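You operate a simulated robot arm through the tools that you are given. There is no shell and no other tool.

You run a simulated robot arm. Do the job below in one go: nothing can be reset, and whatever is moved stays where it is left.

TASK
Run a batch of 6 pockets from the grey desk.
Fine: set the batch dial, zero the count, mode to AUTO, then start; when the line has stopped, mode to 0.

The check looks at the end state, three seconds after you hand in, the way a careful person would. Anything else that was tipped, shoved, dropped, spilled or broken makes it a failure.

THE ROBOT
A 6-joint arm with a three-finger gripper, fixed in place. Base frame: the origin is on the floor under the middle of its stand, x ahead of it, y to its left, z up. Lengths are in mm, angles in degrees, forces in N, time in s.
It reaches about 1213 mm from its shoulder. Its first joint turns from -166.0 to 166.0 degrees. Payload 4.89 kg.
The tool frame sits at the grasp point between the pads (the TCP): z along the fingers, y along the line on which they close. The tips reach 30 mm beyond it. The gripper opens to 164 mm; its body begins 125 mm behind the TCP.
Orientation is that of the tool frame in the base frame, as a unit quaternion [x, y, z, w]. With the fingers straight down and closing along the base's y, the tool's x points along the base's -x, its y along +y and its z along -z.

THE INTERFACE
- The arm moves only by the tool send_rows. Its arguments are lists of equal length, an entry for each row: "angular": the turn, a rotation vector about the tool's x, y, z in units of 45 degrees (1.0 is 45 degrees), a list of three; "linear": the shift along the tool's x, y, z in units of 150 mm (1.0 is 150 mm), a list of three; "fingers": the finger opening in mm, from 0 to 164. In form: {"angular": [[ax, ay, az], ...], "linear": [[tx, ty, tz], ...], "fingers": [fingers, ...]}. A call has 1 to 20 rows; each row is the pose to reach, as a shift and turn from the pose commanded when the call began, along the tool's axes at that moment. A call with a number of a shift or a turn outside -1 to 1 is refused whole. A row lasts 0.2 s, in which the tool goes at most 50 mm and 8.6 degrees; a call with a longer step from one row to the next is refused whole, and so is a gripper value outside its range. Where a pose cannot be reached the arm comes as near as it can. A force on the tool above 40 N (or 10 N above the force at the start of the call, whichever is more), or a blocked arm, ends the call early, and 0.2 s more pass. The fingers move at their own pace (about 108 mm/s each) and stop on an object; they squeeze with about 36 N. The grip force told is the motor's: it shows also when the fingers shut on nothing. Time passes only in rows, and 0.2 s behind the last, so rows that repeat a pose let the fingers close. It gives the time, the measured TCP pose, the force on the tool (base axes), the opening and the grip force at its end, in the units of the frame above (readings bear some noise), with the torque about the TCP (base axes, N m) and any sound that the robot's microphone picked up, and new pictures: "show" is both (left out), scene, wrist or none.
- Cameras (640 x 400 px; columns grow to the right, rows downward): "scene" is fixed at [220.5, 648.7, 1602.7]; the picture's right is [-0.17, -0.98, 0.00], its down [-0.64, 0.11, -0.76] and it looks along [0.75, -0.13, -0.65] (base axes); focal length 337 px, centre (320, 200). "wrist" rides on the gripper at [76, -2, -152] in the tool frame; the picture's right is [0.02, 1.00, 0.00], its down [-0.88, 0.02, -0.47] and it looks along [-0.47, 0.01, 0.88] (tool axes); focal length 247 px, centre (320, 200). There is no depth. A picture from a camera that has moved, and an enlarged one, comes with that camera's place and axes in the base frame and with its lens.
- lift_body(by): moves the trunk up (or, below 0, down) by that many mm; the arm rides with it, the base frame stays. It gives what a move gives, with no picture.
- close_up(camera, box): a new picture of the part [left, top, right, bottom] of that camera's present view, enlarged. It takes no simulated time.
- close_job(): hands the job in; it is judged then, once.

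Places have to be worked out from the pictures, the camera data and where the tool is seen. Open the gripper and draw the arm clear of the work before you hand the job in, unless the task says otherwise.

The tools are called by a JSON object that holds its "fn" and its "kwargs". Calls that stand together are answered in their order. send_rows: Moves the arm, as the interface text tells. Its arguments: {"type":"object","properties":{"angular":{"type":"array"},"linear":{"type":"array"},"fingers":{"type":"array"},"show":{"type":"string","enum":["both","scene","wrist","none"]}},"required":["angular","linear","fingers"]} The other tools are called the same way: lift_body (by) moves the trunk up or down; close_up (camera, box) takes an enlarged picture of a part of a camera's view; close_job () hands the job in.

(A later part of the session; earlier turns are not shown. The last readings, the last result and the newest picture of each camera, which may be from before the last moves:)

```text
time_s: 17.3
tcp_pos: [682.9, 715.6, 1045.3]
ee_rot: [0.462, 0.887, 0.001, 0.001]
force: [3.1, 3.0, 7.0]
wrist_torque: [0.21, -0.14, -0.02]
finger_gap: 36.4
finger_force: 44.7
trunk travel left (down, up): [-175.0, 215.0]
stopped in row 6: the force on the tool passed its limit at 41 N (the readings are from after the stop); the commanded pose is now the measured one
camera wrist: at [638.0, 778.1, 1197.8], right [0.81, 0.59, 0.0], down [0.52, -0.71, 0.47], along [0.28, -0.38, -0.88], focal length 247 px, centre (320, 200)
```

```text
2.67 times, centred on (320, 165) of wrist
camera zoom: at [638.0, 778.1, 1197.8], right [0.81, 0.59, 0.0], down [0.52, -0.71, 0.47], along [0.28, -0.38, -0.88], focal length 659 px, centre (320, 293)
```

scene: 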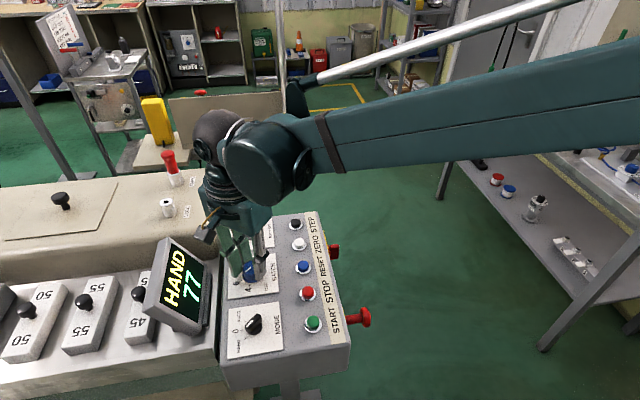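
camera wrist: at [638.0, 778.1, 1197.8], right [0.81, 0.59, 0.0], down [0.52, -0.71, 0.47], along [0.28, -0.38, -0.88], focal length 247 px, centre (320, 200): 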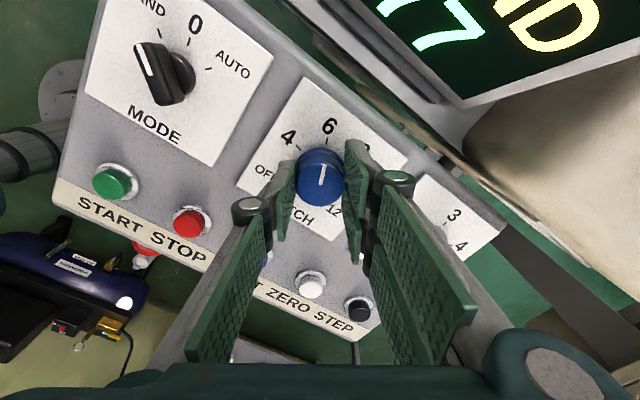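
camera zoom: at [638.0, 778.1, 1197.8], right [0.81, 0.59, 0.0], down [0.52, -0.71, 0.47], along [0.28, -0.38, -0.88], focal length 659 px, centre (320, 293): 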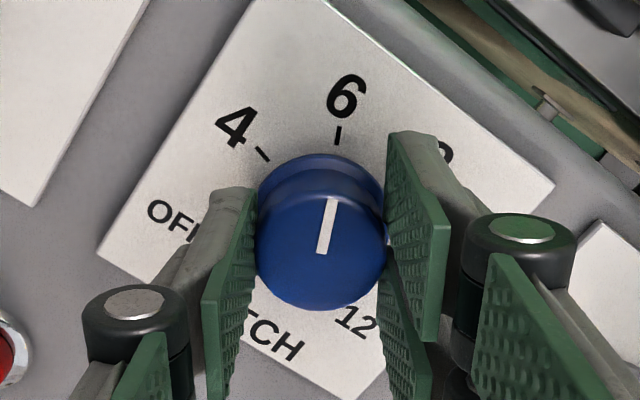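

The pointer lines up with the 6 tick at yaw +55°. I'll open the fingers and rise straight up to check where the dial rests.

{"fn": "send_rows", "kwargs": {"angular": [[0, 0, 0], [0, 0, 0], [0, 0, 0], [0, 0, 0], [0, 0, 0], [0, 0, 0], [0, 0, 0]], "linear": [[0, 0, 0], [0, 0, 0], [0, 0, -0.1], [0, 0, -0.3], [0, 0, -0.6], [0, 0, -0.7], [0, 0, -0.7]], "fingers": [50, 74, 74, 74, 74, 74, 74], "show": "both"}}

{"fn": "close_up", "kwargs": {"camera": "wrist", "box": [230, 60, 410, 220]}}

```text
time_s: 18.9
tcp_pos: [683.1, 714.4, 1150.6]
ee_rot: [0.463, 0.887, 0.0, 0.002]
force: [0.5, 0.0, 0.7]
wrist_torque: [0.07, -0.08, 0.01]
finger_gap: 74.2
finger_force: 0.0
trunk travel left (down, up): [-175.0, 215.0]
camera wrist: at [636.8, 776.3, 1303.4], right [0.81, 0.59, 0.0], down [0.52, -0.71, 0.47], along [0.28, -0.38, -0.88], focal length 247 px, centre (320, 200)
```

scene: 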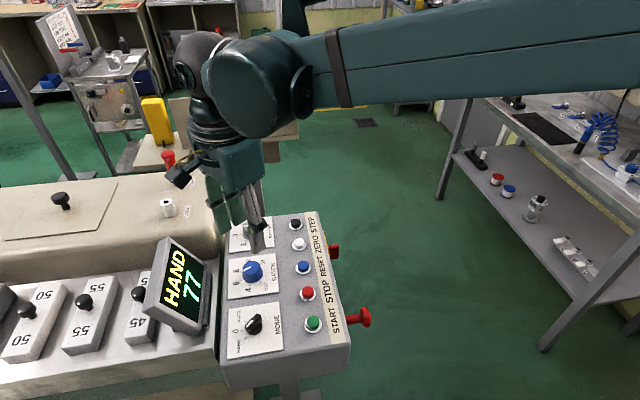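
wrist: 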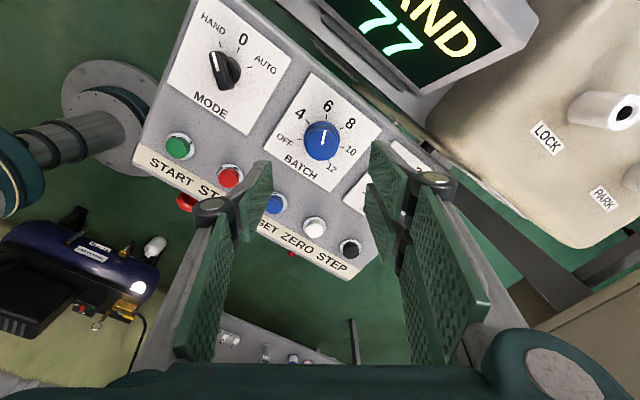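

```text
2.50 times, centred on (320, 140) of wrist
camera zoom: at [636.8, 776.3, 1303.4], right [0.81, 0.59, 0.0], down [0.52, -0.71, 0.47], along [0.28, -0.38, -0.88], focal length 617 px, centre (320, 350)
```

zoom: 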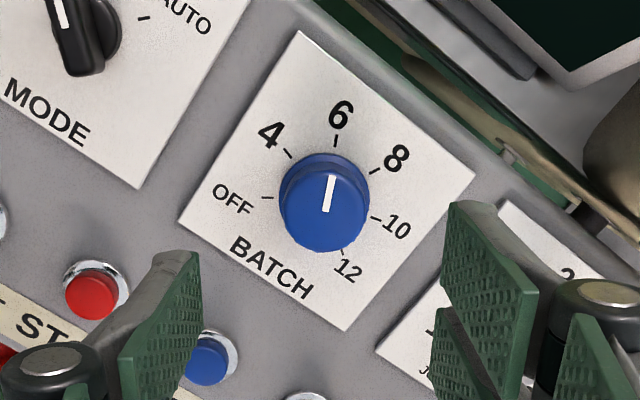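

The batch dial rests on 6. Next is ZERO, so I'll close the fingers fully and move above the white button at about (743, 605) while unwinding the yaw.

{"fn": "send_rows", "kwargs": {"angular": [[0, 0, -0.15], [0, 0, -0.31], [0, 0, -0.47], [0, 0, -0.63], [0, 0, -0.79], [0, 0, -0.95], [0, 0, -1.0], [0, 0, -1.0]], "linear": [[-0.12, -0.013, 0], [-0.24, -0.026, 0], [-0.36, -0.04, 0], [-0.48, -0.053, 0.05], [-0.6, -0.066, 0.1], [-0.72, -0.08, 0.15], [-0.83, -0.092, 0.2], [-0.83, -0.092, 0.2]], "fingers": [60, 40, 20, 0, 0, 0, 0, 0], "show": "wrist"}}

```text
time_s: 20.7
tcp_pos: [743.0, 605.8, 1120.6]
ee_rot: [0.088, 0.996, 0.0, 0.001]
force: [0.1, 0.3, 1.4]
wrist_torque: [0.0, -0.01, -0.01]
finger_gap: 0.1
finger_force: 36.0
trunk travel left (down, up): [-175.0, 215.0]
camera wrist: at [666.4, 617.4, 1271.8], right [0.15, 0.99, 0.0], down [0.87, -0.14, 0.47], along [0.47, -0.07, -0.88], focal length 247 px, centre (320, 200)
```

wrist: 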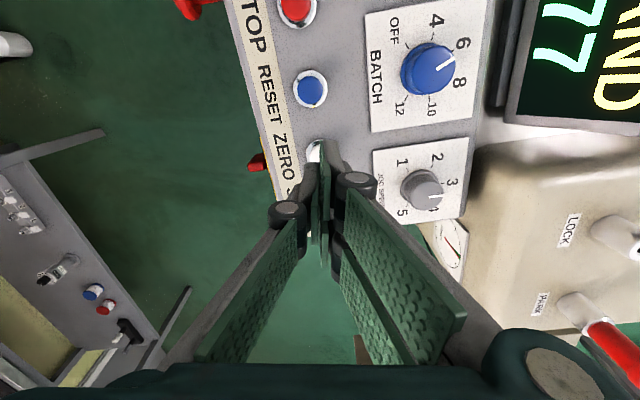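

{"fn": "close_up", "kwargs": {"camera": "wrist", "box": [260, 100, 380, 220]}}

{"fn": "close_up", "kwargs": {"camera": "scene", "box": [240, 170, 350, 290]}}

```text
3.33 times, centred on (320, 160) of wrist
camera zoom: at [666.4, 617.4, 1271.8], right [0.15, 0.99, 0.0], down [0.87, -0.14, 0.47], along [0.47, -0.07, -0.88], focal length 823 px, centre (320, 333)
```

zoom: 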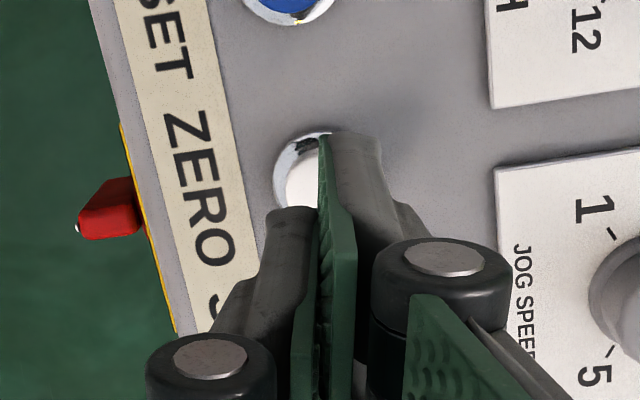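

```text
3.33 times, centred on (295, 230) of scene
camera zoom: at [220.5, 648.7, 1602.7], right [-0.17, -0.98, 0.0], down [-0.64, 0.11, -0.76], along [0.75, -0.13, -0.65], focal length 1123 px, centre (403, 100)
```

zoom: 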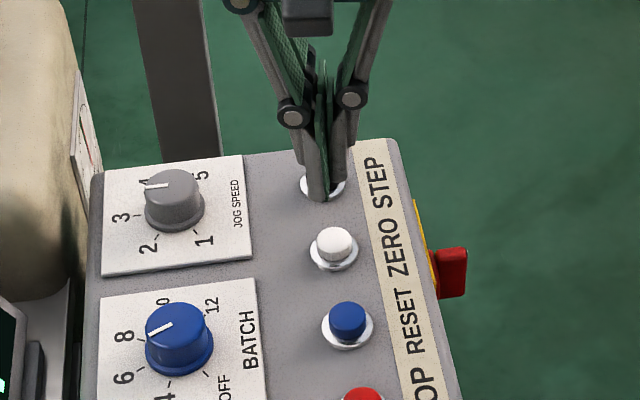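

The bezel works out at about (748.5, 605), some 5.5 mm further in +x. I'll correct that, square the yaw, and descend to TCP z≈1056, which should be just above the button.

{"fn": "send_rows", "kwargs": {"angular": [[0, 0, -0.112], [0, 0, -0.224], [0, 0, -0.224], [0, 0, -0.224], [0, 0, -0.224], [0, 0, -0.224]], "linear": [[-0.02, 0, 0.05], [-0.037, 0.001, 0.15], [-0.037, 0.001, 0.3], [-0.037, 0.001, 0.38], [-0.037, 0.001, 0.43], [-0.037, 0.001, 0.43]], "fingers": [0, 0, 0, 0, 0, 0]}}

{"fn": "close_up", "kwargs": {"camera": "wrist", "box": [250, 100, 390, 240]}}

{"fn": "close_up", "kwargs": {"camera": "scene", "box": [250, 180, 350, 290]}}

```text
time_s: 22.1
tcp_pos: [749.7, 606.0, 1055.2]
ee_rot: [0.0, 1.0, 0.0, 0.001]
force: [-0.5, 0.3, 0.5]
wrist_torque: [-0.01, 0.05, 0.01]
finger_gap: 0.1
finger_force: 36.0
trunk travel left (down, up): [-175.0, 215.0]
camera wrist: at [671.6, 603.8, 1207.3], right [-0.02, 1.0, 0.0], down [0.88, 0.02, 0.47], along [0.47, 0.01, -0.88], focal length 247 px, centre (320, 200)
```

scene: 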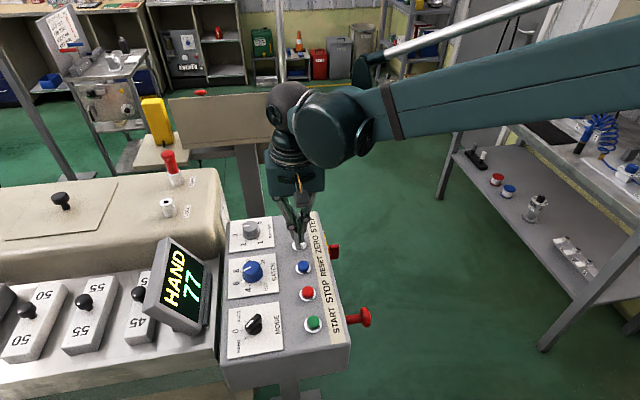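
wrist: 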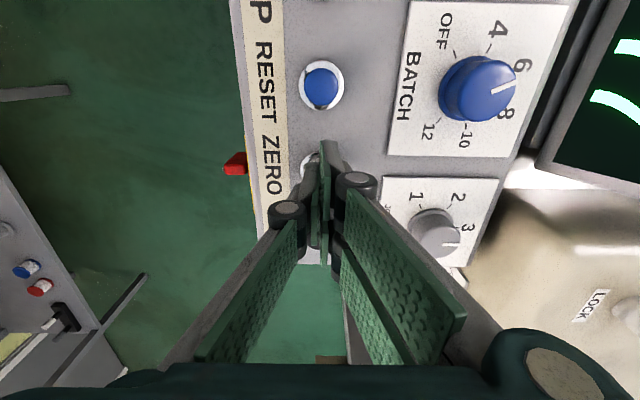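

```text
2.86 times, centred on (320, 170) of wrist
camera zoom: at [671.6, 603.8, 1207.3], right [-0.02, 1.0, 0.0], down [0.88, 0.02, 0.47], along [0.47, 0.01, -0.88], focal length 706 px, centre (320, 286)
```

zoom: 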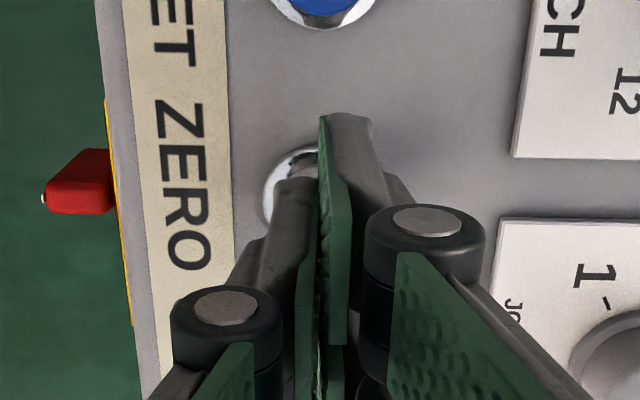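

```text
3.64 times, centred on (300, 235) of scene
camera zoom: at [220.5, 648.7, 1602.7], right [-0.17, -0.98, 0.0], down [-0.64, 0.11, -0.76], along [0.75, -0.13, -0.65], focal length 1225 px, centre (393, 73)
```

zoom: 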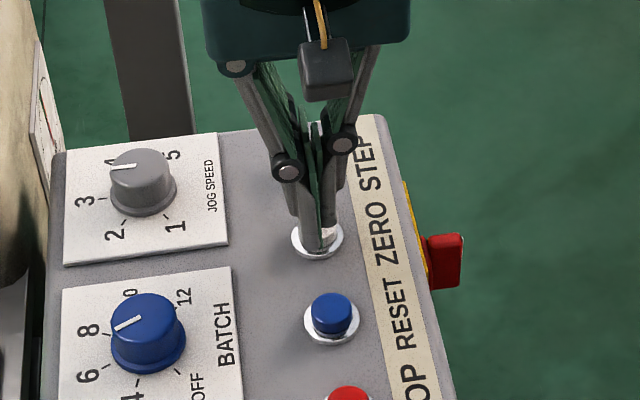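

The closed tips are centred over the white button. I'll press down in 2 mm steps, watching the force and the display.

{"fn": "send_rows", "kwargs": {"angular": [[0, 0, 0], [0, 0, 0], [0, 0, 0], [0, 0, 0], [0, 0, 0]], "linear": [[0, 0, 0.0133], [0, 0, 0.0267], [0, 0, 0.04], [0, 0, 0.0533], [0, 0, 0.06]], "fingers": [0, 0, 0, 0, 0]}}

{"fn": "close_up", "kwargs": {"camera": "scene", "box": [140, 200, 350, 350]}}

```text
time_s: 23.3
tcp_pos: [748.5, 605.5, 1045.5]
ee_rot: [0.001, 1.0, -0.001, 0.001]
force: [-0.5, 0.3, 0.0]
wrist_torque: [-0.02, -0.02, -0.01]
finger_gap: 0.1
finger_force: 36.1
trunk travel left (down, up): [-175.0, 215.0]
camera wrist: at [672.2, 603.5, 1199.0], right [-0.02, 1.0, 0.0], down [0.88, 0.02, 0.47], along [0.47, 0.01, -0.88], focal length 247 px, centre (320, 200)
```

scene: 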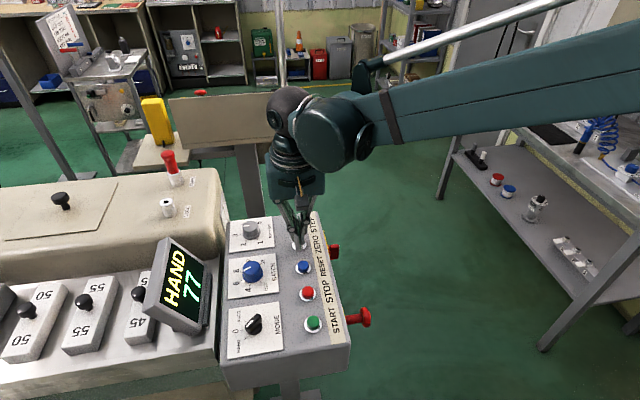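
wrist: 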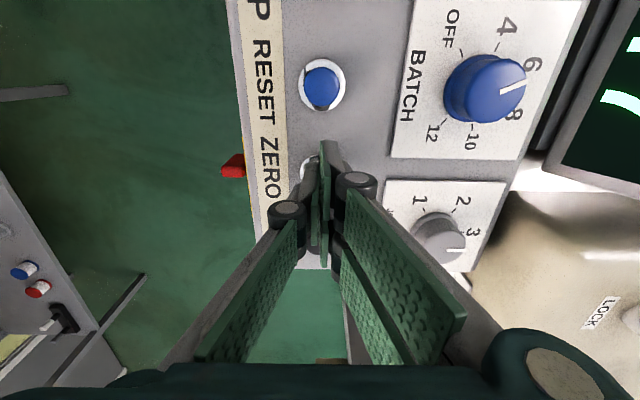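

```text
2.67 times, centred on (245, 275) of scene
camera zoom: at [220.5, 648.7, 1602.7], right [-0.17, -0.98, 0.0], down [-0.64, 0.11, -0.76], along [0.75, -0.13, -0.65], focal length 898 px, centre (520, 0)
```

zoom: 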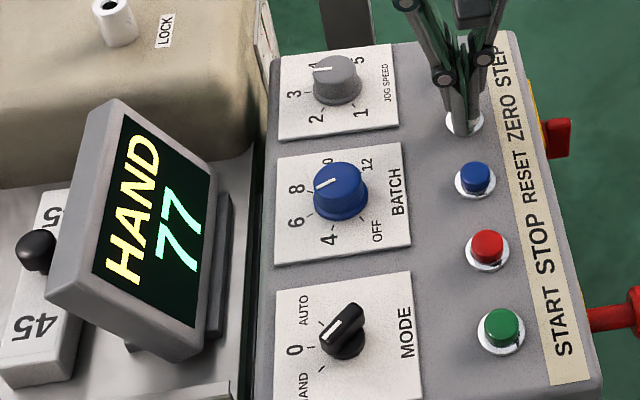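

There is no contact yet at TCP z=1045.5 and the display still shows 77. I'll continue down in 2 mm steps.

{"fn": "send_rows", "kwargs": {"angular": [[0, 0, 0], [0, 0, 0], [0, 0, 0], [0, 0, 0]], "linear": [[0, 0, 0.0133], [0, 0, 0.0267], [0, 0, 0.04], [0, 0, 0.0467]], "fingers": [0, 0, 0, 0], "show": "scene"}}

{"fn": "close_up", "kwargs": {"camera": "scene", "box": [140, 200, 350, 350]}}

```text
time_s: 24.3
tcp_pos: [749.0, 606.4, 1040.4]
ee_rot: [0.0, 1.0, 0.0, 0.001]
force: [0.7, -0.2, 1.2]
wrist_torque: [-0.02, 0.01, 0.02]
finger_gap: 0.1
finger_force: 36.1
trunk travel left (down, up): [-175.0, 215.0]
```

scene: 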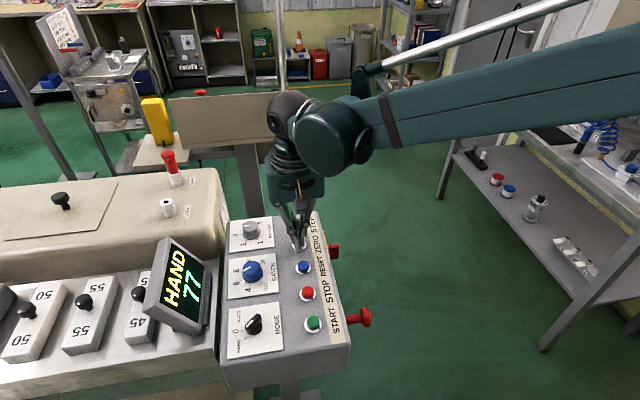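

```text
2.67 times, centred on (245, 275) of scene
camera zoom: at [220.5, 648.7, 1602.7], right [-0.17, -0.98, 0.0], down [-0.64, 0.11, -0.76], along [0.75, -0.13, -0.65], focal length 898 px, centre (520, 0)
```

zoom: 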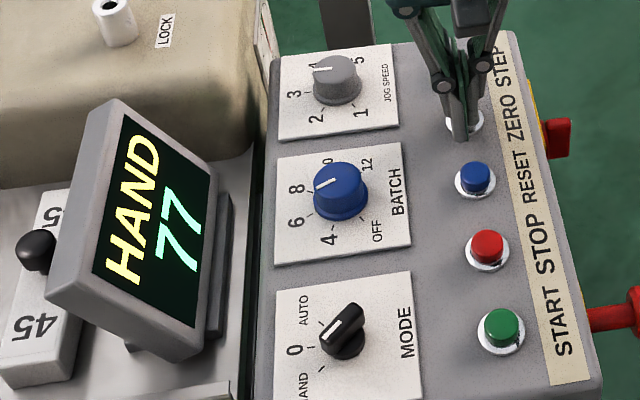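

There is still no force at TCP z≈1040. I'll keep lowering in 2 mm steps.

{"fn": "send_rows", "kwargs": {"angular": [[0, 0, 0], [0, 0, 0], [0, 0, 0], [0, 0, 0]], "linear": [[0, 0, 0.0133], [0, 0, 0.0267], [0, 0, 0.04], [0, 0, 0.04]], "fingers": [0, 0, 0, 0]}}

{"fn": "close_up", "kwargs": {"camera": "scene", "box": [260, 190, 340, 290]}}

{"fn": "close_up", "kwargs": {"camera": "wrist", "box": [250, 100, 390, 240]}}

```text
time_s: 25.3
tcp_pos: [749.1, 606.0, 1034.9]
ee_rot: [0.001, 1.0, 0.0, 0.001]
force: [4.9, -0.4, 13.6]
wrist_torque: [-0.03, -0.18, -0.04]
finger_gap: 5.9
finger_force: 45.3
trunk travel left (down, up): [-175.0, 215.0]
heard: click
camera wrist: at [672.1, 604.1, 1186.6], right [-0.02, 1.0, 0.0], down [0.88, 0.02, 0.47], along [0.47, 0.01, -0.88], focal length 247 px, centre (320, 200)
```

scene: 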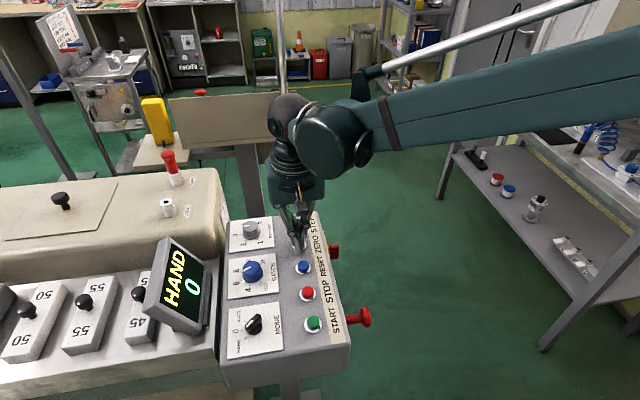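
wrist: 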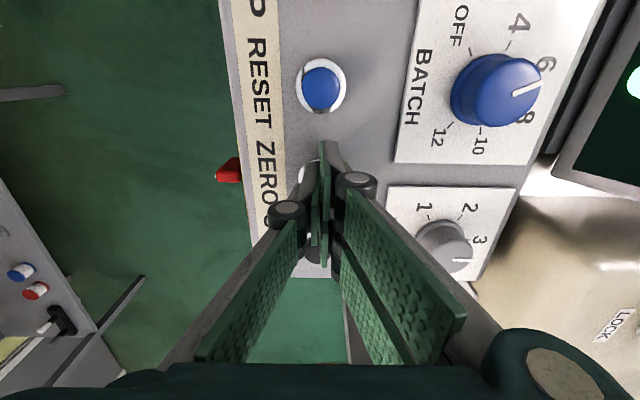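

```text
4.00 times, centred on (300, 240) of scene
camera zoom: at [220.5, 648.7, 1602.7], right [-0.17, -0.98, 0.0], down [-0.64, 0.11, -0.76], along [0.75, -0.13, -0.65], focal length 1347 px, centre (400, 40)
```

zoom: 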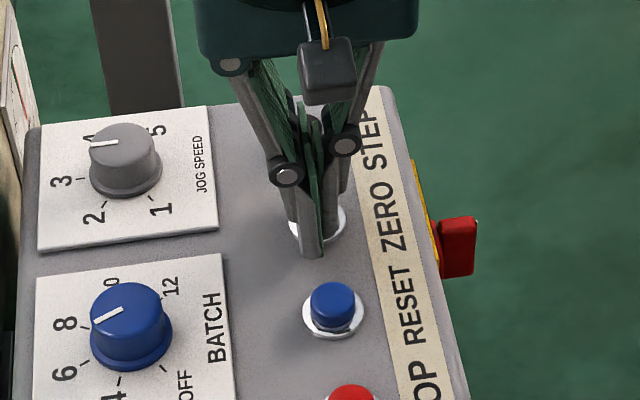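

```text
2.86 times, centred on (320, 170) of wrist
camera zoom: at [672.1, 604.1, 1186.6], right [-0.02, 1.0, 0.0], down [0.88, 0.02, 0.47], along [0.47, 0.01, -0.88], focal length 706 px, centre (320, 286)
```

zoom: 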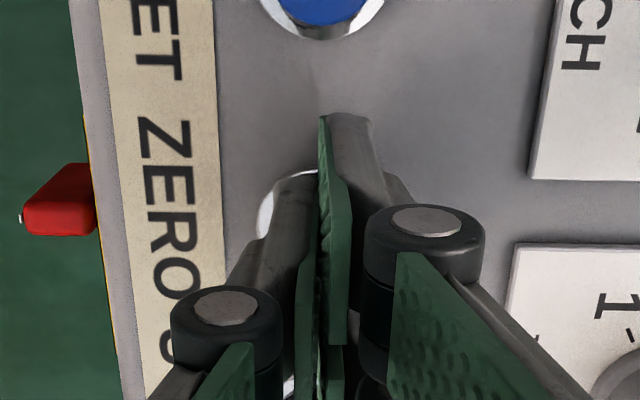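

A click was heard and the display now reads HAND 0, so the count is zeroed. I'll lift straight off and travel high towards the mode knob, turning to yaw +45° and opening the fingers on the way.

{"fn": "send_rows", "kwargs": {"angular": [[0, 0, 0], [0, 0, 0], [0, 0, 0.1], [0, 0, 0.28], [0, 0, 0.46], [0, 0, 0.64], [0, 0, 0.82], [0, 0, 1.0], [0, 0, 1.0]], "linear": [[0, 0, -0.1], [0, 0, -0.35], [0.1, 0.05, -0.6], [0.35, 0.2, -0.65], [0.6, 0.35, -0.65], [0.85, 0.5, -0.65], [1.0, 0.6, -0.65], [1.0, 0.6, -0.65], [1.0, 0.6, -0.65]], "fingers": [0, 0, 0, 20, 40, 60, 60, 60, 60]}}

```text
time_s: 27.3
tcp_pos: [599.4, 694.7, 1131.3]
ee_rot: [0.383, 0.924, -0.001, 0.0]
force: [0.2, 0.0, -0.6]
wrist_torque: [-0.03, -0.05, -0.02]
finger_gap: 60.2
finger_force: 0.1
trunk travel left (down, up): [-175.0, 215.0]
camera wrist: at [542.7, 748.4, 1283.4], right [0.69, 0.72, 0.0], down [0.63, -0.61, 0.47], along [0.34, -0.33, -0.88], focal length 247 px, centre (320, 200)
```

scene: 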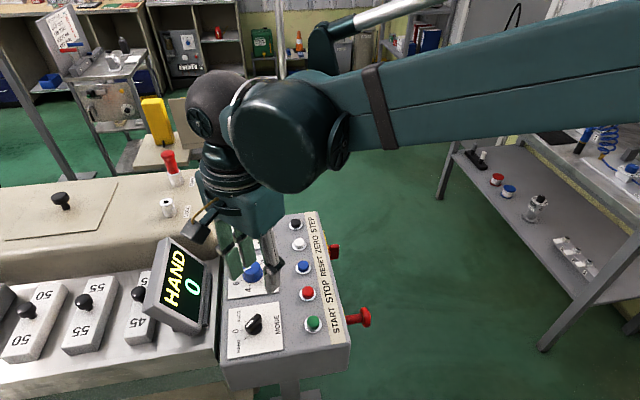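
wrist: 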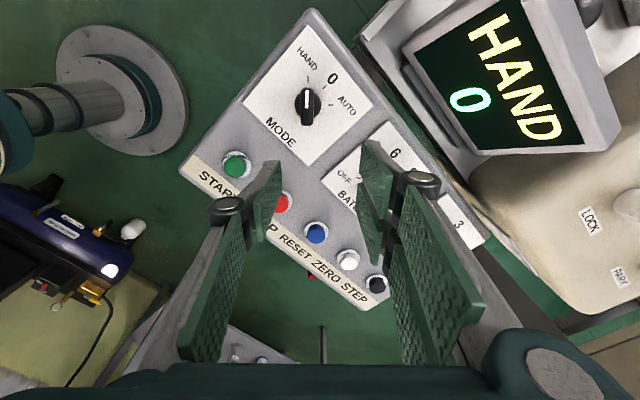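

The display reads HAND 0. I'll move above the mode knob at about (557, 714) and come down a little for a close look.

{"fn": "send_rows", "kwargs": {"angular": [[0, 0, 0], [0, 0, 0], [0, 0, 0], [0, 0, 0]], "linear": [[0.15, -0.05, 0.05], [0.29, -0.106, 0.15], [0.29, -0.106, 0.25], [0.29, -0.106, 0.25]], "fingers": [60, 60, 60, 60], "show": "wrist"}}

{"fn": "close_up", "kwargs": {"camera": "wrist", "box": [250, 90, 390, 230]}}

```text
time_s: 28.3
tcp_pos: [557.6, 715.6, 1094.5]
ee_rot: [0.383, 0.924, 0.0, 0.001]
force: [-0.6, 0.7, 0.3]
wrist_torque: [-0.03, -0.06, 0.0]
finger_gap: 60.0
finger_force: 0.0
trunk travel left (down, up): [-175.0, 215.0]
camera wrist: at [500.8, 768.3, 1246.3], right [0.69, 0.72, 0.0], down [0.64, -0.61, 0.47], along [0.34, -0.33, -0.88], focal length 247 px, centre (320, 200)
```

wrist: 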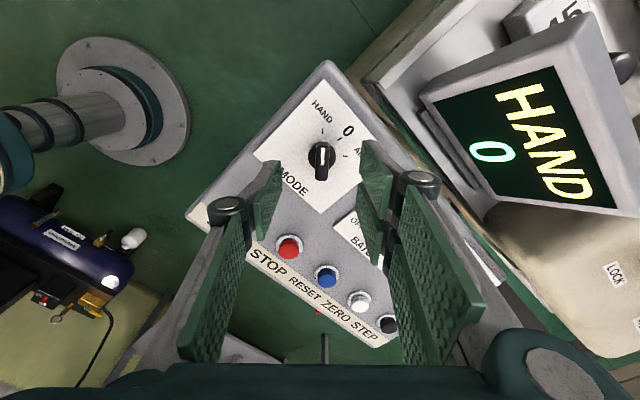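

```text
2.86 times, centred on (320, 160) of wrist
camera zoom: at [500.8, 768.3, 1246.3], right [0.69, 0.72, 0.0], down [0.64, -0.61, 0.47], along [0.34, -0.33, -0.88], focal length 706 px, centre (320, 314)
```

zoom: 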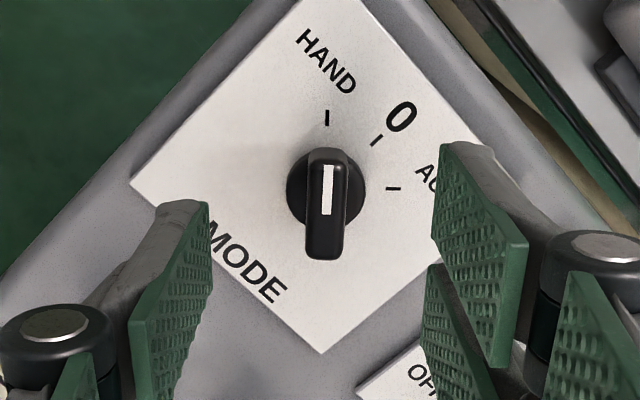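

The bar of the mode knob now lies along tool x, so the pads will close on its flats; it is about 1.6 mm off in tool y. I'll correct that, descend about 32 mm and measure again.

{"fn": "send_rows", "kwargs": {"angular": [[0, 0, 0], [0, 0, 0], [0, 0, 0], [0, 0, 0]], "linear": [[0, 0.0105, 0.07], [0, 0.0105, 0.14], [0, 0.0105, 0.215], [0, 0.0105, 0.215]], "fingers": [60, 60, 60, 60], "show": "wrist"}}

{"fn": "close_up", "kwargs": {"camera": "wrist", "box": [250, 90, 390, 230]}}

{"fn": "close_up", "kwargs": {"camera": "scene", "box": [190, 230, 310, 370]}}

```text
time_s: 29.3
tcp_pos: [559.7, 716.3, 1061.8]
ee_rot: [0.383, 0.924, 0.0, 0.0]
force: [-0.2, 0.4, -0.4]
wrist_torque: [0.02, 0.02, 0.0]
finger_gap: 60.1
finger_force: 0.0
trunk travel left (down, up): [-175.0, 215.0]
camera wrist: at [502.7, 768.8, 1214.0], right [0.69, 0.72, 0.0], down [0.64, -0.61, 0.47], along [0.34, -0.33, -0.88], focal length 247 px, centre (320, 200)
```

wrist: 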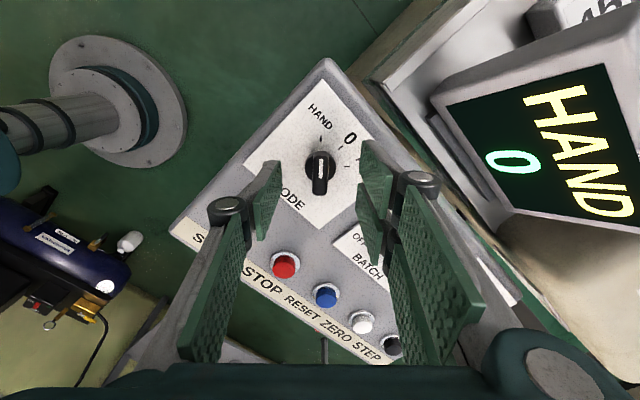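

```text
2.86 times, centred on (320, 160) of wrist
camera zoom: at [502.7, 768.8, 1214.0], right [0.69, 0.72, 0.0], down [0.64, -0.61, 0.47], along [0.34, -0.33, -0.88], focal length 706 px, centre (320, 314)
```

zoom: 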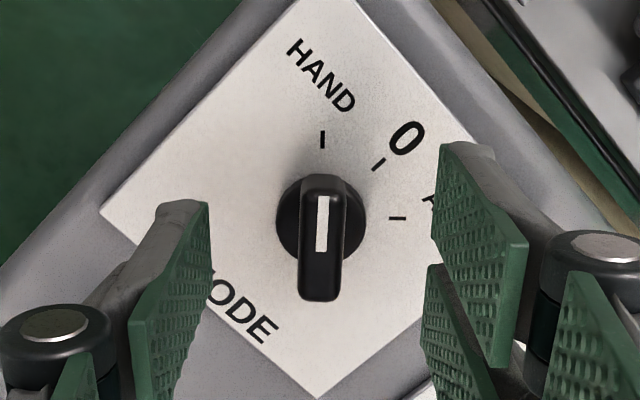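

```text
2.86 times, centred on (250, 300) of scene
camera zoom: at [220.5, 648.7, 1602.7], right [-0.17, -0.98, 0.0], down [-0.64, 0.11, -0.76], along [0.75, -0.13, -0.65], focal length 962 px, centre (520, -86)
```

zoom: 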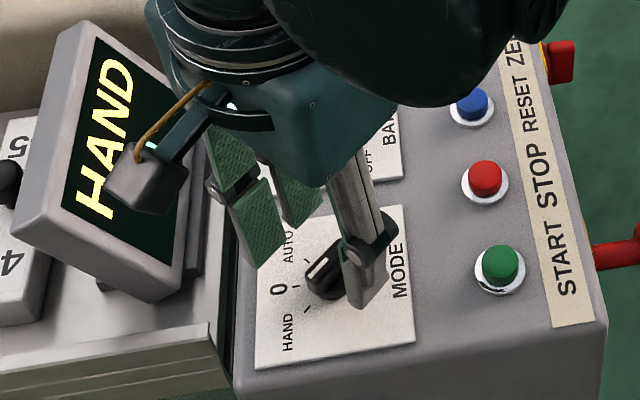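

All the contacts so far fit a desk plate at about z≈999, which puts the mode axis about 3 mm along tool −x. I'll shift that way, descend to TCP z≈1045, then close on the bar.

{"fn": "send_rows", "kwargs": {"angular": [[0, 0, 0], [0, 0, 0], [0, 0, 0], [0, 0, 0], [0, 0, 0]], "linear": [[-0.02, 0, 0.03], [-0.02, 0, 0.06], [-0.02, 0, 0.09], [-0.02, 0, 0.112], [-0.02, 0, 0.112]], "fingers": [60, 60, 60, 60, 60], "show": "wrist"}}

{"fn": "close_up", "kwargs": {"camera": "wrist", "box": [250, 110, 390, 250]}}

```text
time_s: 30.5
tcp_pos: [560.5, 714.0, 1045.2]
ee_rot: [0.383, 0.924, 0.0, 0.0]
force: [0.8, -0.2, -0.1]
wrist_torque: [0.03, 0.01, 0.01]
finger_gap: 59.9
finger_force: 0.1
trunk travel left (down, up): [-175.0, 215.0]
camera wrist: at [505.1, 766.9, 1197.6], right [0.69, 0.72, 0.0], down [0.64, -0.61, 0.47], along [0.34, -0.33, -0.88], focal length 247 px, centre (320, 200)
```

wrist: 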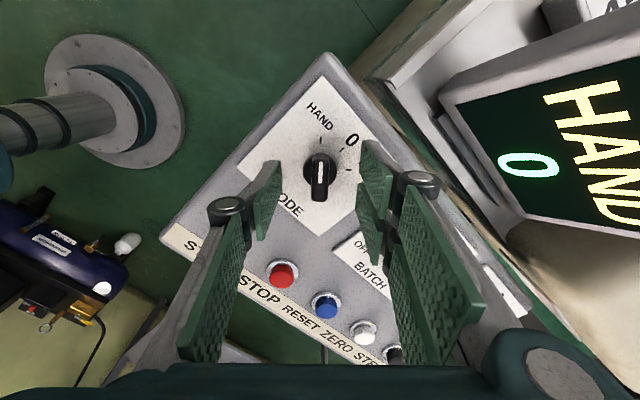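

```text
2.86 times, centred on (320, 180) of wrist
camera zoom: at [505.1, 766.9, 1197.6], right [0.69, 0.72, 0.0], down [0.64, -0.61, 0.47], along [0.34, -0.33, -0.88], focal length 706 px, centre (320, 257)
```

zoom: 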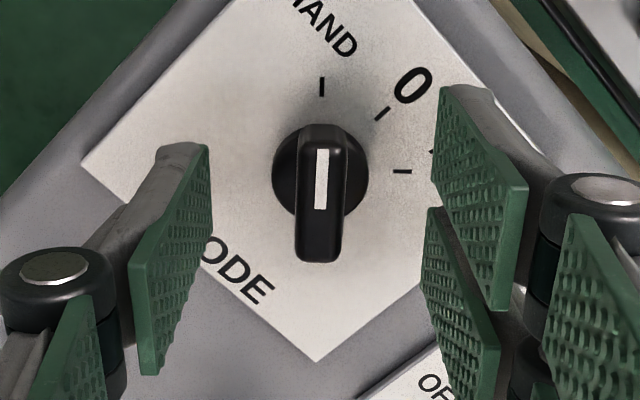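

The knob sits centred on the tool axis. I'll close the pads on the bar.

{"fn": "send_rows", "kwargs": {"angular": [[0, 0, 0], [0, 0, 0], [0, 0, 0], [0, 0, 0], [0, 0, 0]], "linear": [[0, 0, 0], [0, 0, 0], [0, 0, 0], [0, 0, 0], [0, 0, 0]], "fingers": [45, 30, 20, 8, 8], "show": "wrist"}}

{"fn": "close_up", "kwargs": {"camera": "wrist", "box": [250, 110, 390, 250]}}

```text
time_s: 31.7
tcp_pos: [562.5, 714.0, 1045.6]
ee_rot: [0.382, 0.924, 0.0, 0.002]
force: [0.1, 0.4, -0.2]
wrist_torque: [-0.02, -0.05, -0.04]
finger_gap: 12.8
finger_force: 45.0
trunk travel left (down, up): [-175.0, 215.0]
camera wrist: at [505.1, 766.9, 1197.6], right [0.69, 0.72, 0.0], down [0.64, -0.61, 0.47], along [0.34, -0.33, -0.88], focal length 247 px, centre (320, 200)
```

wrist: 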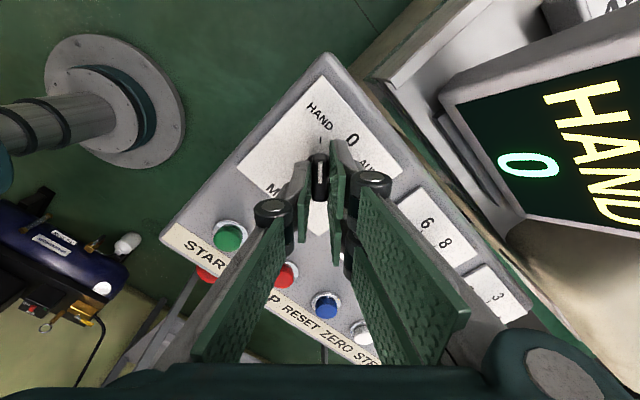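

```text
2.86 times, centred on (320, 180) of wrist
camera zoom: at [505.1, 766.9, 1197.6], right [0.69, 0.72, 0.0], down [0.64, -0.61, 0.47], along [0.34, -0.33, -0.88], focal length 706 px, centre (320, 257)
```

zoom: 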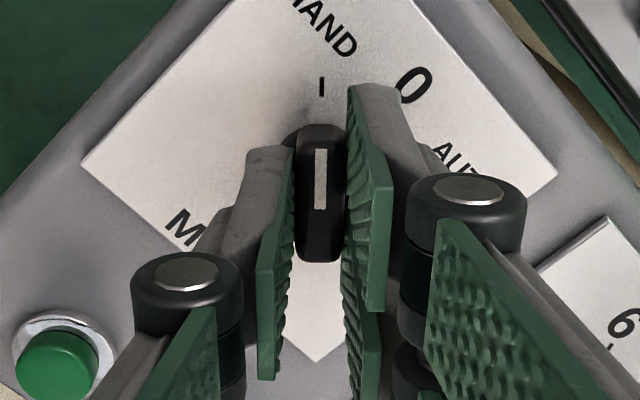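

The pads grip the bar at 12.8 mm with no side load. I'll turn it clockwise 45°, through the 0 position.

{"fn": "send_rows", "kwargs": {"angular": [[0, 0, 0.15], [0, 0, 0.3], [0, 0, 0.45], [0, 0, 0.6], [0, 0, 0.75], [0, 0, 0.9], [0, 0, 1.0], [0, 0, 1.0]], "linear": [[0, 0, 0], [0, 0, 0], [0, 0, 0], [0, 0, 0], [0, 0, 0], [0, 0, 0], [0, 0, 0], [0, 0, 0]], "fingers": [8, 8, 8, 8, 8, 8, 8, 8]}}

{"fn": "close_up", "kwargs": {"camera": "wrist", "box": [250, 110, 390, 250]}}

```text
time_s: 33.5
tcp_pos: [559.3, 713.1, 1045.8]
ee_rot: [0.708, 0.706, 0.001, 0.001]
force: [2.2, -3.0, 12.8]
wrist_torque: [-0.64, -0.05, 0.01]
finger_gap: 12.9
finger_force: 44.7
trunk travel left (down, up): [-175.0, 215.0]
camera wrist: at [557.7, 789.9, 1197.7], right [1.0, 0.02, 0.0], down [0.02, -0.88, 0.47], along [0.01, -0.47, -0.88], focal length 247 px, centre (320, 200)
```

scene: 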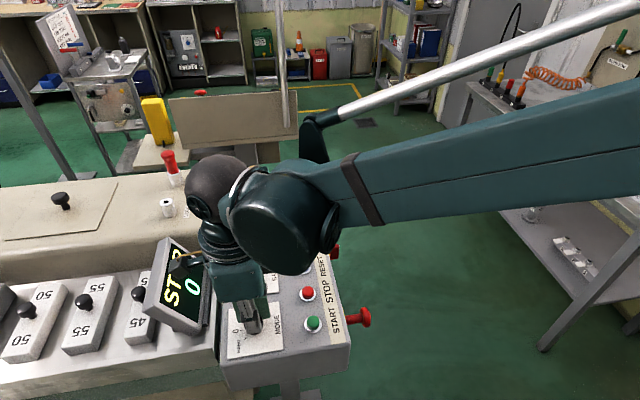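
wrist: 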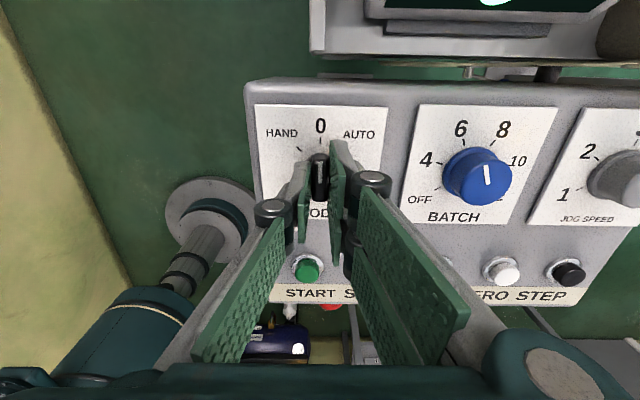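

```text
2.86 times, centred on (320, 180) of wrist
camera zoom: at [557.7, 789.9, 1197.7], right [1.0, 0.02, 0.0], down [0.02, -0.88, 0.47], along [0.01, -0.47, -0.88], focal length 706 px, centre (320, 257)
```

zoom: 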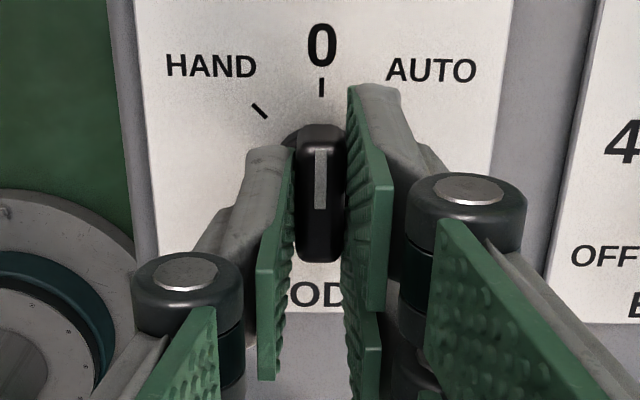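

The mode now stands at 0 and the display has left HAND. I'll double-check the batch pointer from this new angle before turning on to AUTO.

{"fn": "close_up", "kwargs": {"camera": "wrist", "box": [395, 90, 560, 240]}}

{"fn": "close_up", "kwargs": {"camera": "scene", "box": [140, 220, 250, 340]}}

```text
2.67 times, centred on (478, 165) of wrist
camera zoom: at [557.7, 789.9, 1197.7], right [1.0, 0.02, 0.0], down [0.02, -0.88, 0.47], along [0.01, -0.47, -0.88], focal length 659 px, centre (-100, 293)
```

zoom: 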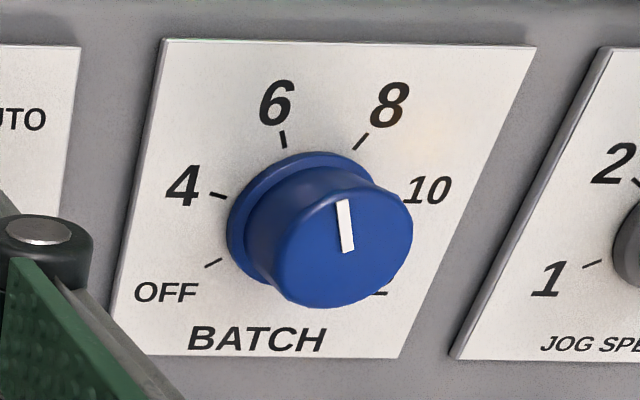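

```text
3.33 times, centred on (195, 280) of scene
camera zoom: at [220.5, 648.7, 1602.7], right [-0.17, -0.98, 0.0], down [-0.64, 0.11, -0.76], along [0.75, -0.13, -0.65], focal length 1123 px, centre (737, -67)
```

zoom: 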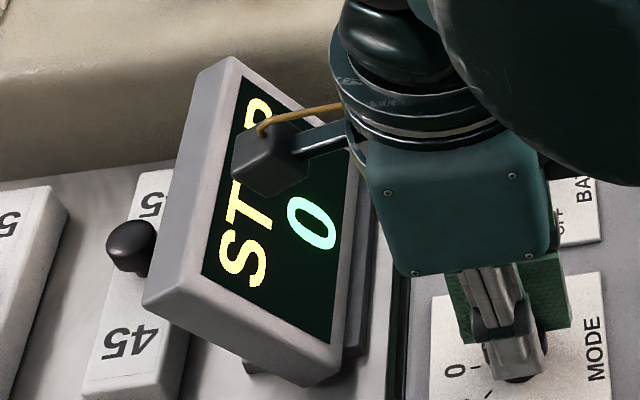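

The display shows STOP 0 and the batch pointer still matches the 6 tick. I'll carry on clockwise another 45° to AUTO, easing up 1 mm to relieve the 13 N vertical load.

{"fn": "send_rows", "kwargs": {"angular": [[0, 0, 0], [0, 0, 0.15], [0, 0, 0.3], [0, 0, 0.45], [0, 0, 0.6], [0, 0, 0.75], [0, 0, 0.9], [0, 0, 1.0], [0, 0, 1.0]], "linear": [[0, 0, -0.007], [0, 0, -0.007], [0, 0, -0.007], [0, 0, -0.007], [0, 0, -0.007], [0, 0, -0.007], [0, 0, -0.007], [0, 0, -0.007], [0, 0, -0.007]], "fingers": [8, 8, 8, 8, 8, 8, 8, 8, 8]}}

{"fn": "close_up", "kwargs": {"camera": "wrist", "box": [250, 110, 390, 250]}}

{"fn": "close_up", "kwargs": {"camera": "scene", "box": [140, 220, 250, 340]}}

```text
time_s: 34.8
tcp_pos: [559.2, 714.0, 1044.8]
ee_rot: [0.858, 0.513, -0.002, -0.003]
force: [-5.5, 1.1, -10.0]
wrist_torque: [0.25, 0.07, -0.01]
finger_gap: 12.7
finger_force: 44.8
out of reach, approached as far as the arm can: row 6
trunk travel left (down, up): [-175.0, 215.0]
stopped in row 6: the force on the tool passed its limit at 52 N (the readings are from after the stop); the commanded pose is now the measured one
camera wrist: at [594.4, 781.5, 1197.7], right [0.89, -0.45, -0.01], down [-0.4, -0.79, 0.47], along [-0.22, -0.42, -0.88], focal length 247 px, centre (320, 200)
```

scene: 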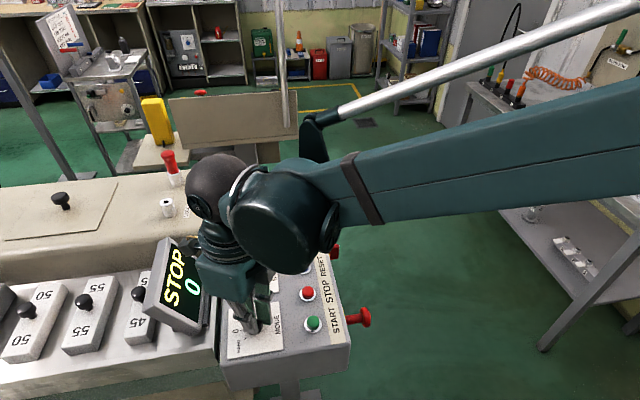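
wrist: 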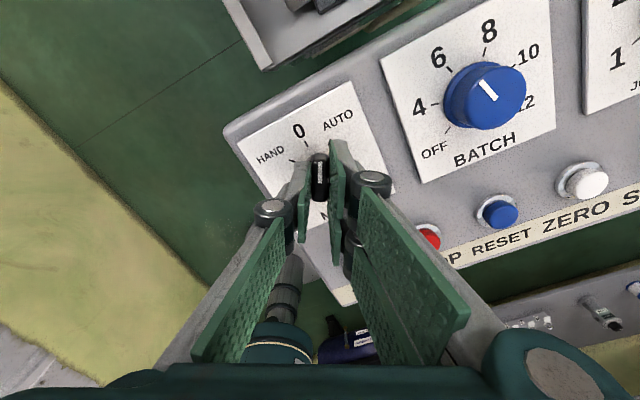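

```text
2.86 times, centred on (320, 180) of wrist
camera zoom: at [594.4, 781.5, 1197.7], right [0.89, -0.45, -0.01], down [-0.4, -0.79, 0.47], along [-0.22, -0.42, -0.88], focal length 706 px, centre (320, 257)
```

zoom: 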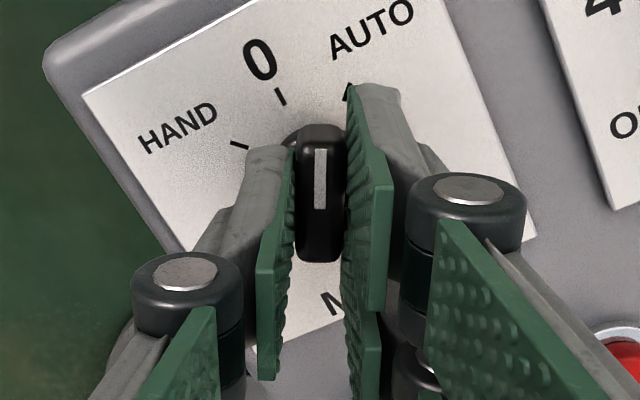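

```text
3.33 times, centred on (195, 280) of scene
camera zoom: at [220.5, 648.7, 1602.7], right [-0.17, -0.98, 0.0], down [-0.64, 0.11, -0.76], along [0.75, -0.13, -0.65], focal length 1123 px, centre (737, -67)
```

zoom: 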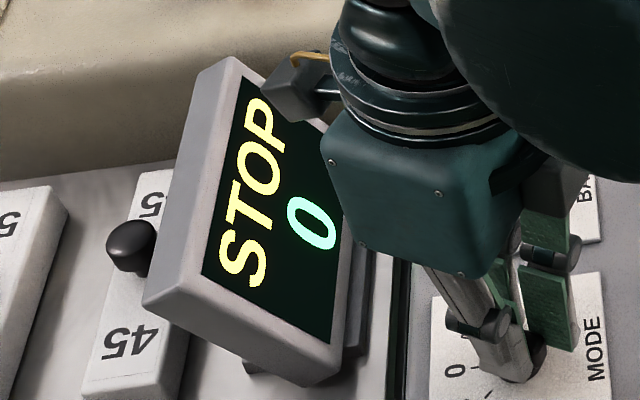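

The wrist reached its joint limit at yaw ≈118°, leaving the pointer about 28° past 0 towards AUTO. I'll open, rise, and see where the knob rests; then I'll regrip with the hand flipped 180°.

{"fn": "send_rows", "kwargs": {"angular": [[0, 0, 0], [0, 0, 0], [0, 0, 0], [0, 0, 0], [0, 0, 0], [0, 0, 0]], "linear": [[0, 0, 0], [0, 0, 0], [0, 0, -0.1], [0, 0, -0.3], [0, 0, -0.5], [0, 0, -0.5]], "fingers": [25, 50, 50, 50, 50, 50]}}

{"fn": "close_up", "kwargs": {"camera": "wrist", "box": [240, 60, 400, 220]}}

```text
time_s: 36.2
tcp_pos: [558.1, 712.0, 1123.2]
ee_rot: [0.858, 0.513, -0.002, -0.002]
force: [-0.4, -1.1, -0.2]
wrist_torque: [0.06, -0.03, -0.03]
finger_gap: 50.3
finger_force: 0.1
trunk travel left (down, up): [-175.0, 215.0]
camera wrist: at [593.7, 779.0, 1274.8], right [0.89, -0.45, -0.01], down [-0.4, -0.79, 0.47], along [-0.22, -0.42, -0.88], focal length 247 px, centre (320, 200)
```

scene: 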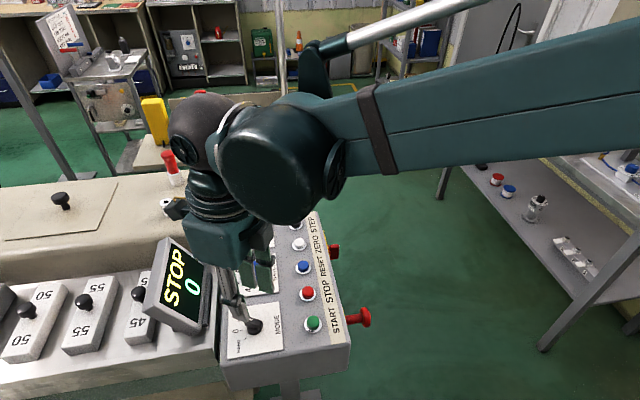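
wrist: 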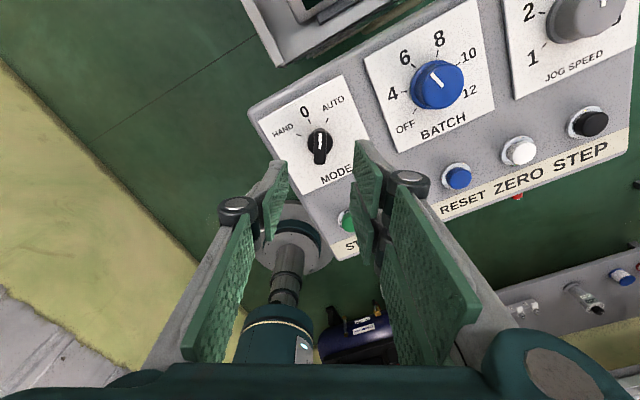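

```text
2.50 times, centred on (320, 140) of wrist
camera zoom: at [593.7, 779.0, 1274.8], right [0.89, -0.45, -0.01], down [-0.4, -0.79, 0.47], along [-0.22, -0.42, -0.88], focal length 617 px, centre (320, 350)
```

zoom: 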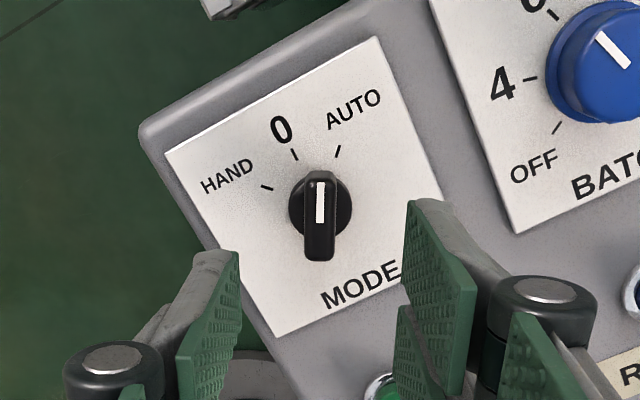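

The knob stays about 28° past 0, so nothing snaps it and the final angle matters. I'll unwind the hand counter-clockwise by about 178°, high above the desk, to grip the same bar flipped.

{"fn": "send_rows", "kwargs": {"angular": [[0, 0, -0.17], [0, 0, -0.34], [0, 0, -0.51], [0, 0, -0.68], [0, 0, -0.84], [0, 0, -1.0]], "linear": [[0, 0, 0], [0, 0, 0], [0, 0, 0], [0, 0, 0], [0, 0, 0], [0, 0, 0]], "fingers": [50, 50, 50, 50, 50, 50], "show": "none"}}

```text
time_s: 37.6
tcp_pos: [560.2, 712.7, 1121.4]
ee_rot: [0.596, 0.803, -0.001, -0.002]
force: [0.6, -0.6, -0.5]
wrist_torque: [-0.03, 0.02, 0.03]
finger_gap: 50.2
finger_force: 0.0
trunk travel left (down, up): [-175.0, 215.0]
```

Yaw is now 73° and unwinding as planned. I'll continue with another −45°.

{"fn": "send_rows", "kwargs": {"angular": [[0, 0, -0.17], [0, 0, -0.34], [0, 0, -0.51], [0, 0, -0.68], [0, 0, -0.84], [0, 0, -1.0]], "linear": [[0, 0, 0], [0, 0, 0], [0, 0, 0], [0, 0, 0], [0, 0, 0], [0, 0, 0]], "fingers": [50, 50, 50, 50, 50, 50], "show": "none"}}

```text
time_s: 39.0
tcp_pos: [559.8, 712.4, 1120.8]
ee_rot: [0.244, 0.97, 0.001, -0.003]
force: [-0.1, 0.1, 0.3]
wrist_torque: [-0.01, -0.02, 0.03]
finger_gap: 49.9
finger_force: 0.1
trunk travel left (down, up): [-175.0, 215.0]
```

Yaw is now about 28°, and I'll take off another 45°.

{"fn": "send_rows", "kwargs": {"angular": [[0, 0, -0.17], [0, 0, -0.34], [0, 0, -0.51], [0, 0, -0.68], [0, 0, -0.84], [0, 0, -1.0]], "linear": [[0, 0, 0], [0, 0, 0], [0, 0, 0], [0, 0, 0], [0, 0, 0], [0, 0, 0]], "fingers": [50, 50, 50, 50, 50, 50], "show": "none"}}

```text
time_s: 40.4
tcp_pos: [560.2, 713.9, 1120.3]
ee_rot: [-0.147, 0.989, 0.002, -0.002]
force: [0.1, -0.1, 0.4]
wrist_torque: [-0.02, 0.02, 0.0]
finger_gap: 50.0
finger_force: 0.0
trunk travel left (down, up): [-175.0, 215.0]
```

Yaw is now −17°. One more −45° should bring the closing axis square across the bar, and then I'll look.

{"fn": "send_rows", "kwargs": {"angular": [[0, 0, -0.17], [0, 0, -0.34], [0, 0, -0.51], [0, 0, -0.68], [0, 0, -0.84], [0, 0, -1.0], [0, 0, -1.0]], "linear": [[0, 0, 0], [0, 0, 0], [0, 0, 0], [0, 0, 0], [0, 0, 0], [0, 0, 0], [0, 0, 0]], "fingers": [50, 50, 50, 50, 50, 50, 50], "show": "wrist"}}

{"fn": "close_up", "kwargs": {"camera": "wrist", "box": [240, 60, 400, 220]}}

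```text
time_s: 42.0
tcp_pos: [561.0, 713.7, 1121.7]
ee_rot: [-0.514, 0.858, 0.002, -0.001]
force: [0.1, 0.3, 0.4]
wrist_torque: [0.02, 0.0, -0.03]
finger_gap: 50.2
finger_force: 0.1
trunk travel left (down, up): [-175.0, 215.0]
camera wrist: at [526.4, 644.4, 1273.2], right [-0.89, 0.45, 0.01], down [0.4, 0.78, 0.47], along [0.21, 0.42, -0.88], focal length 247 px, centre (320, 200)
```

wrist: 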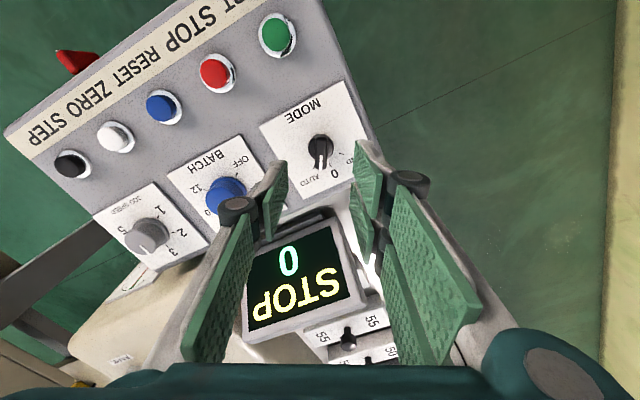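

```text
2.50 times, centred on (320, 140) of wrist
camera zoom: at [526.4, 644.4, 1273.2], right [-0.89, 0.45, 0.01], down [0.4, 0.78, 0.47], along [0.21, 0.42, -0.88], focal length 617 px, centre (320, 350)
```

zoom: 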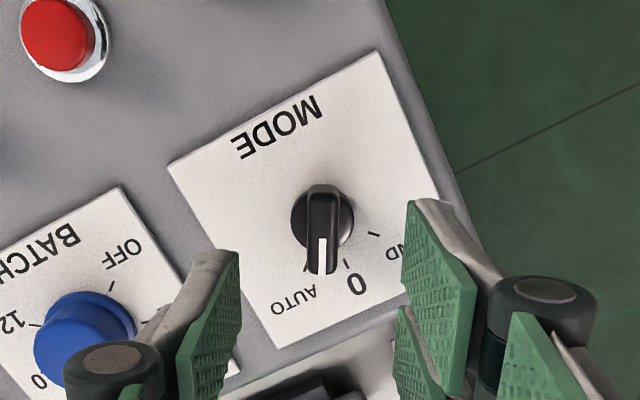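

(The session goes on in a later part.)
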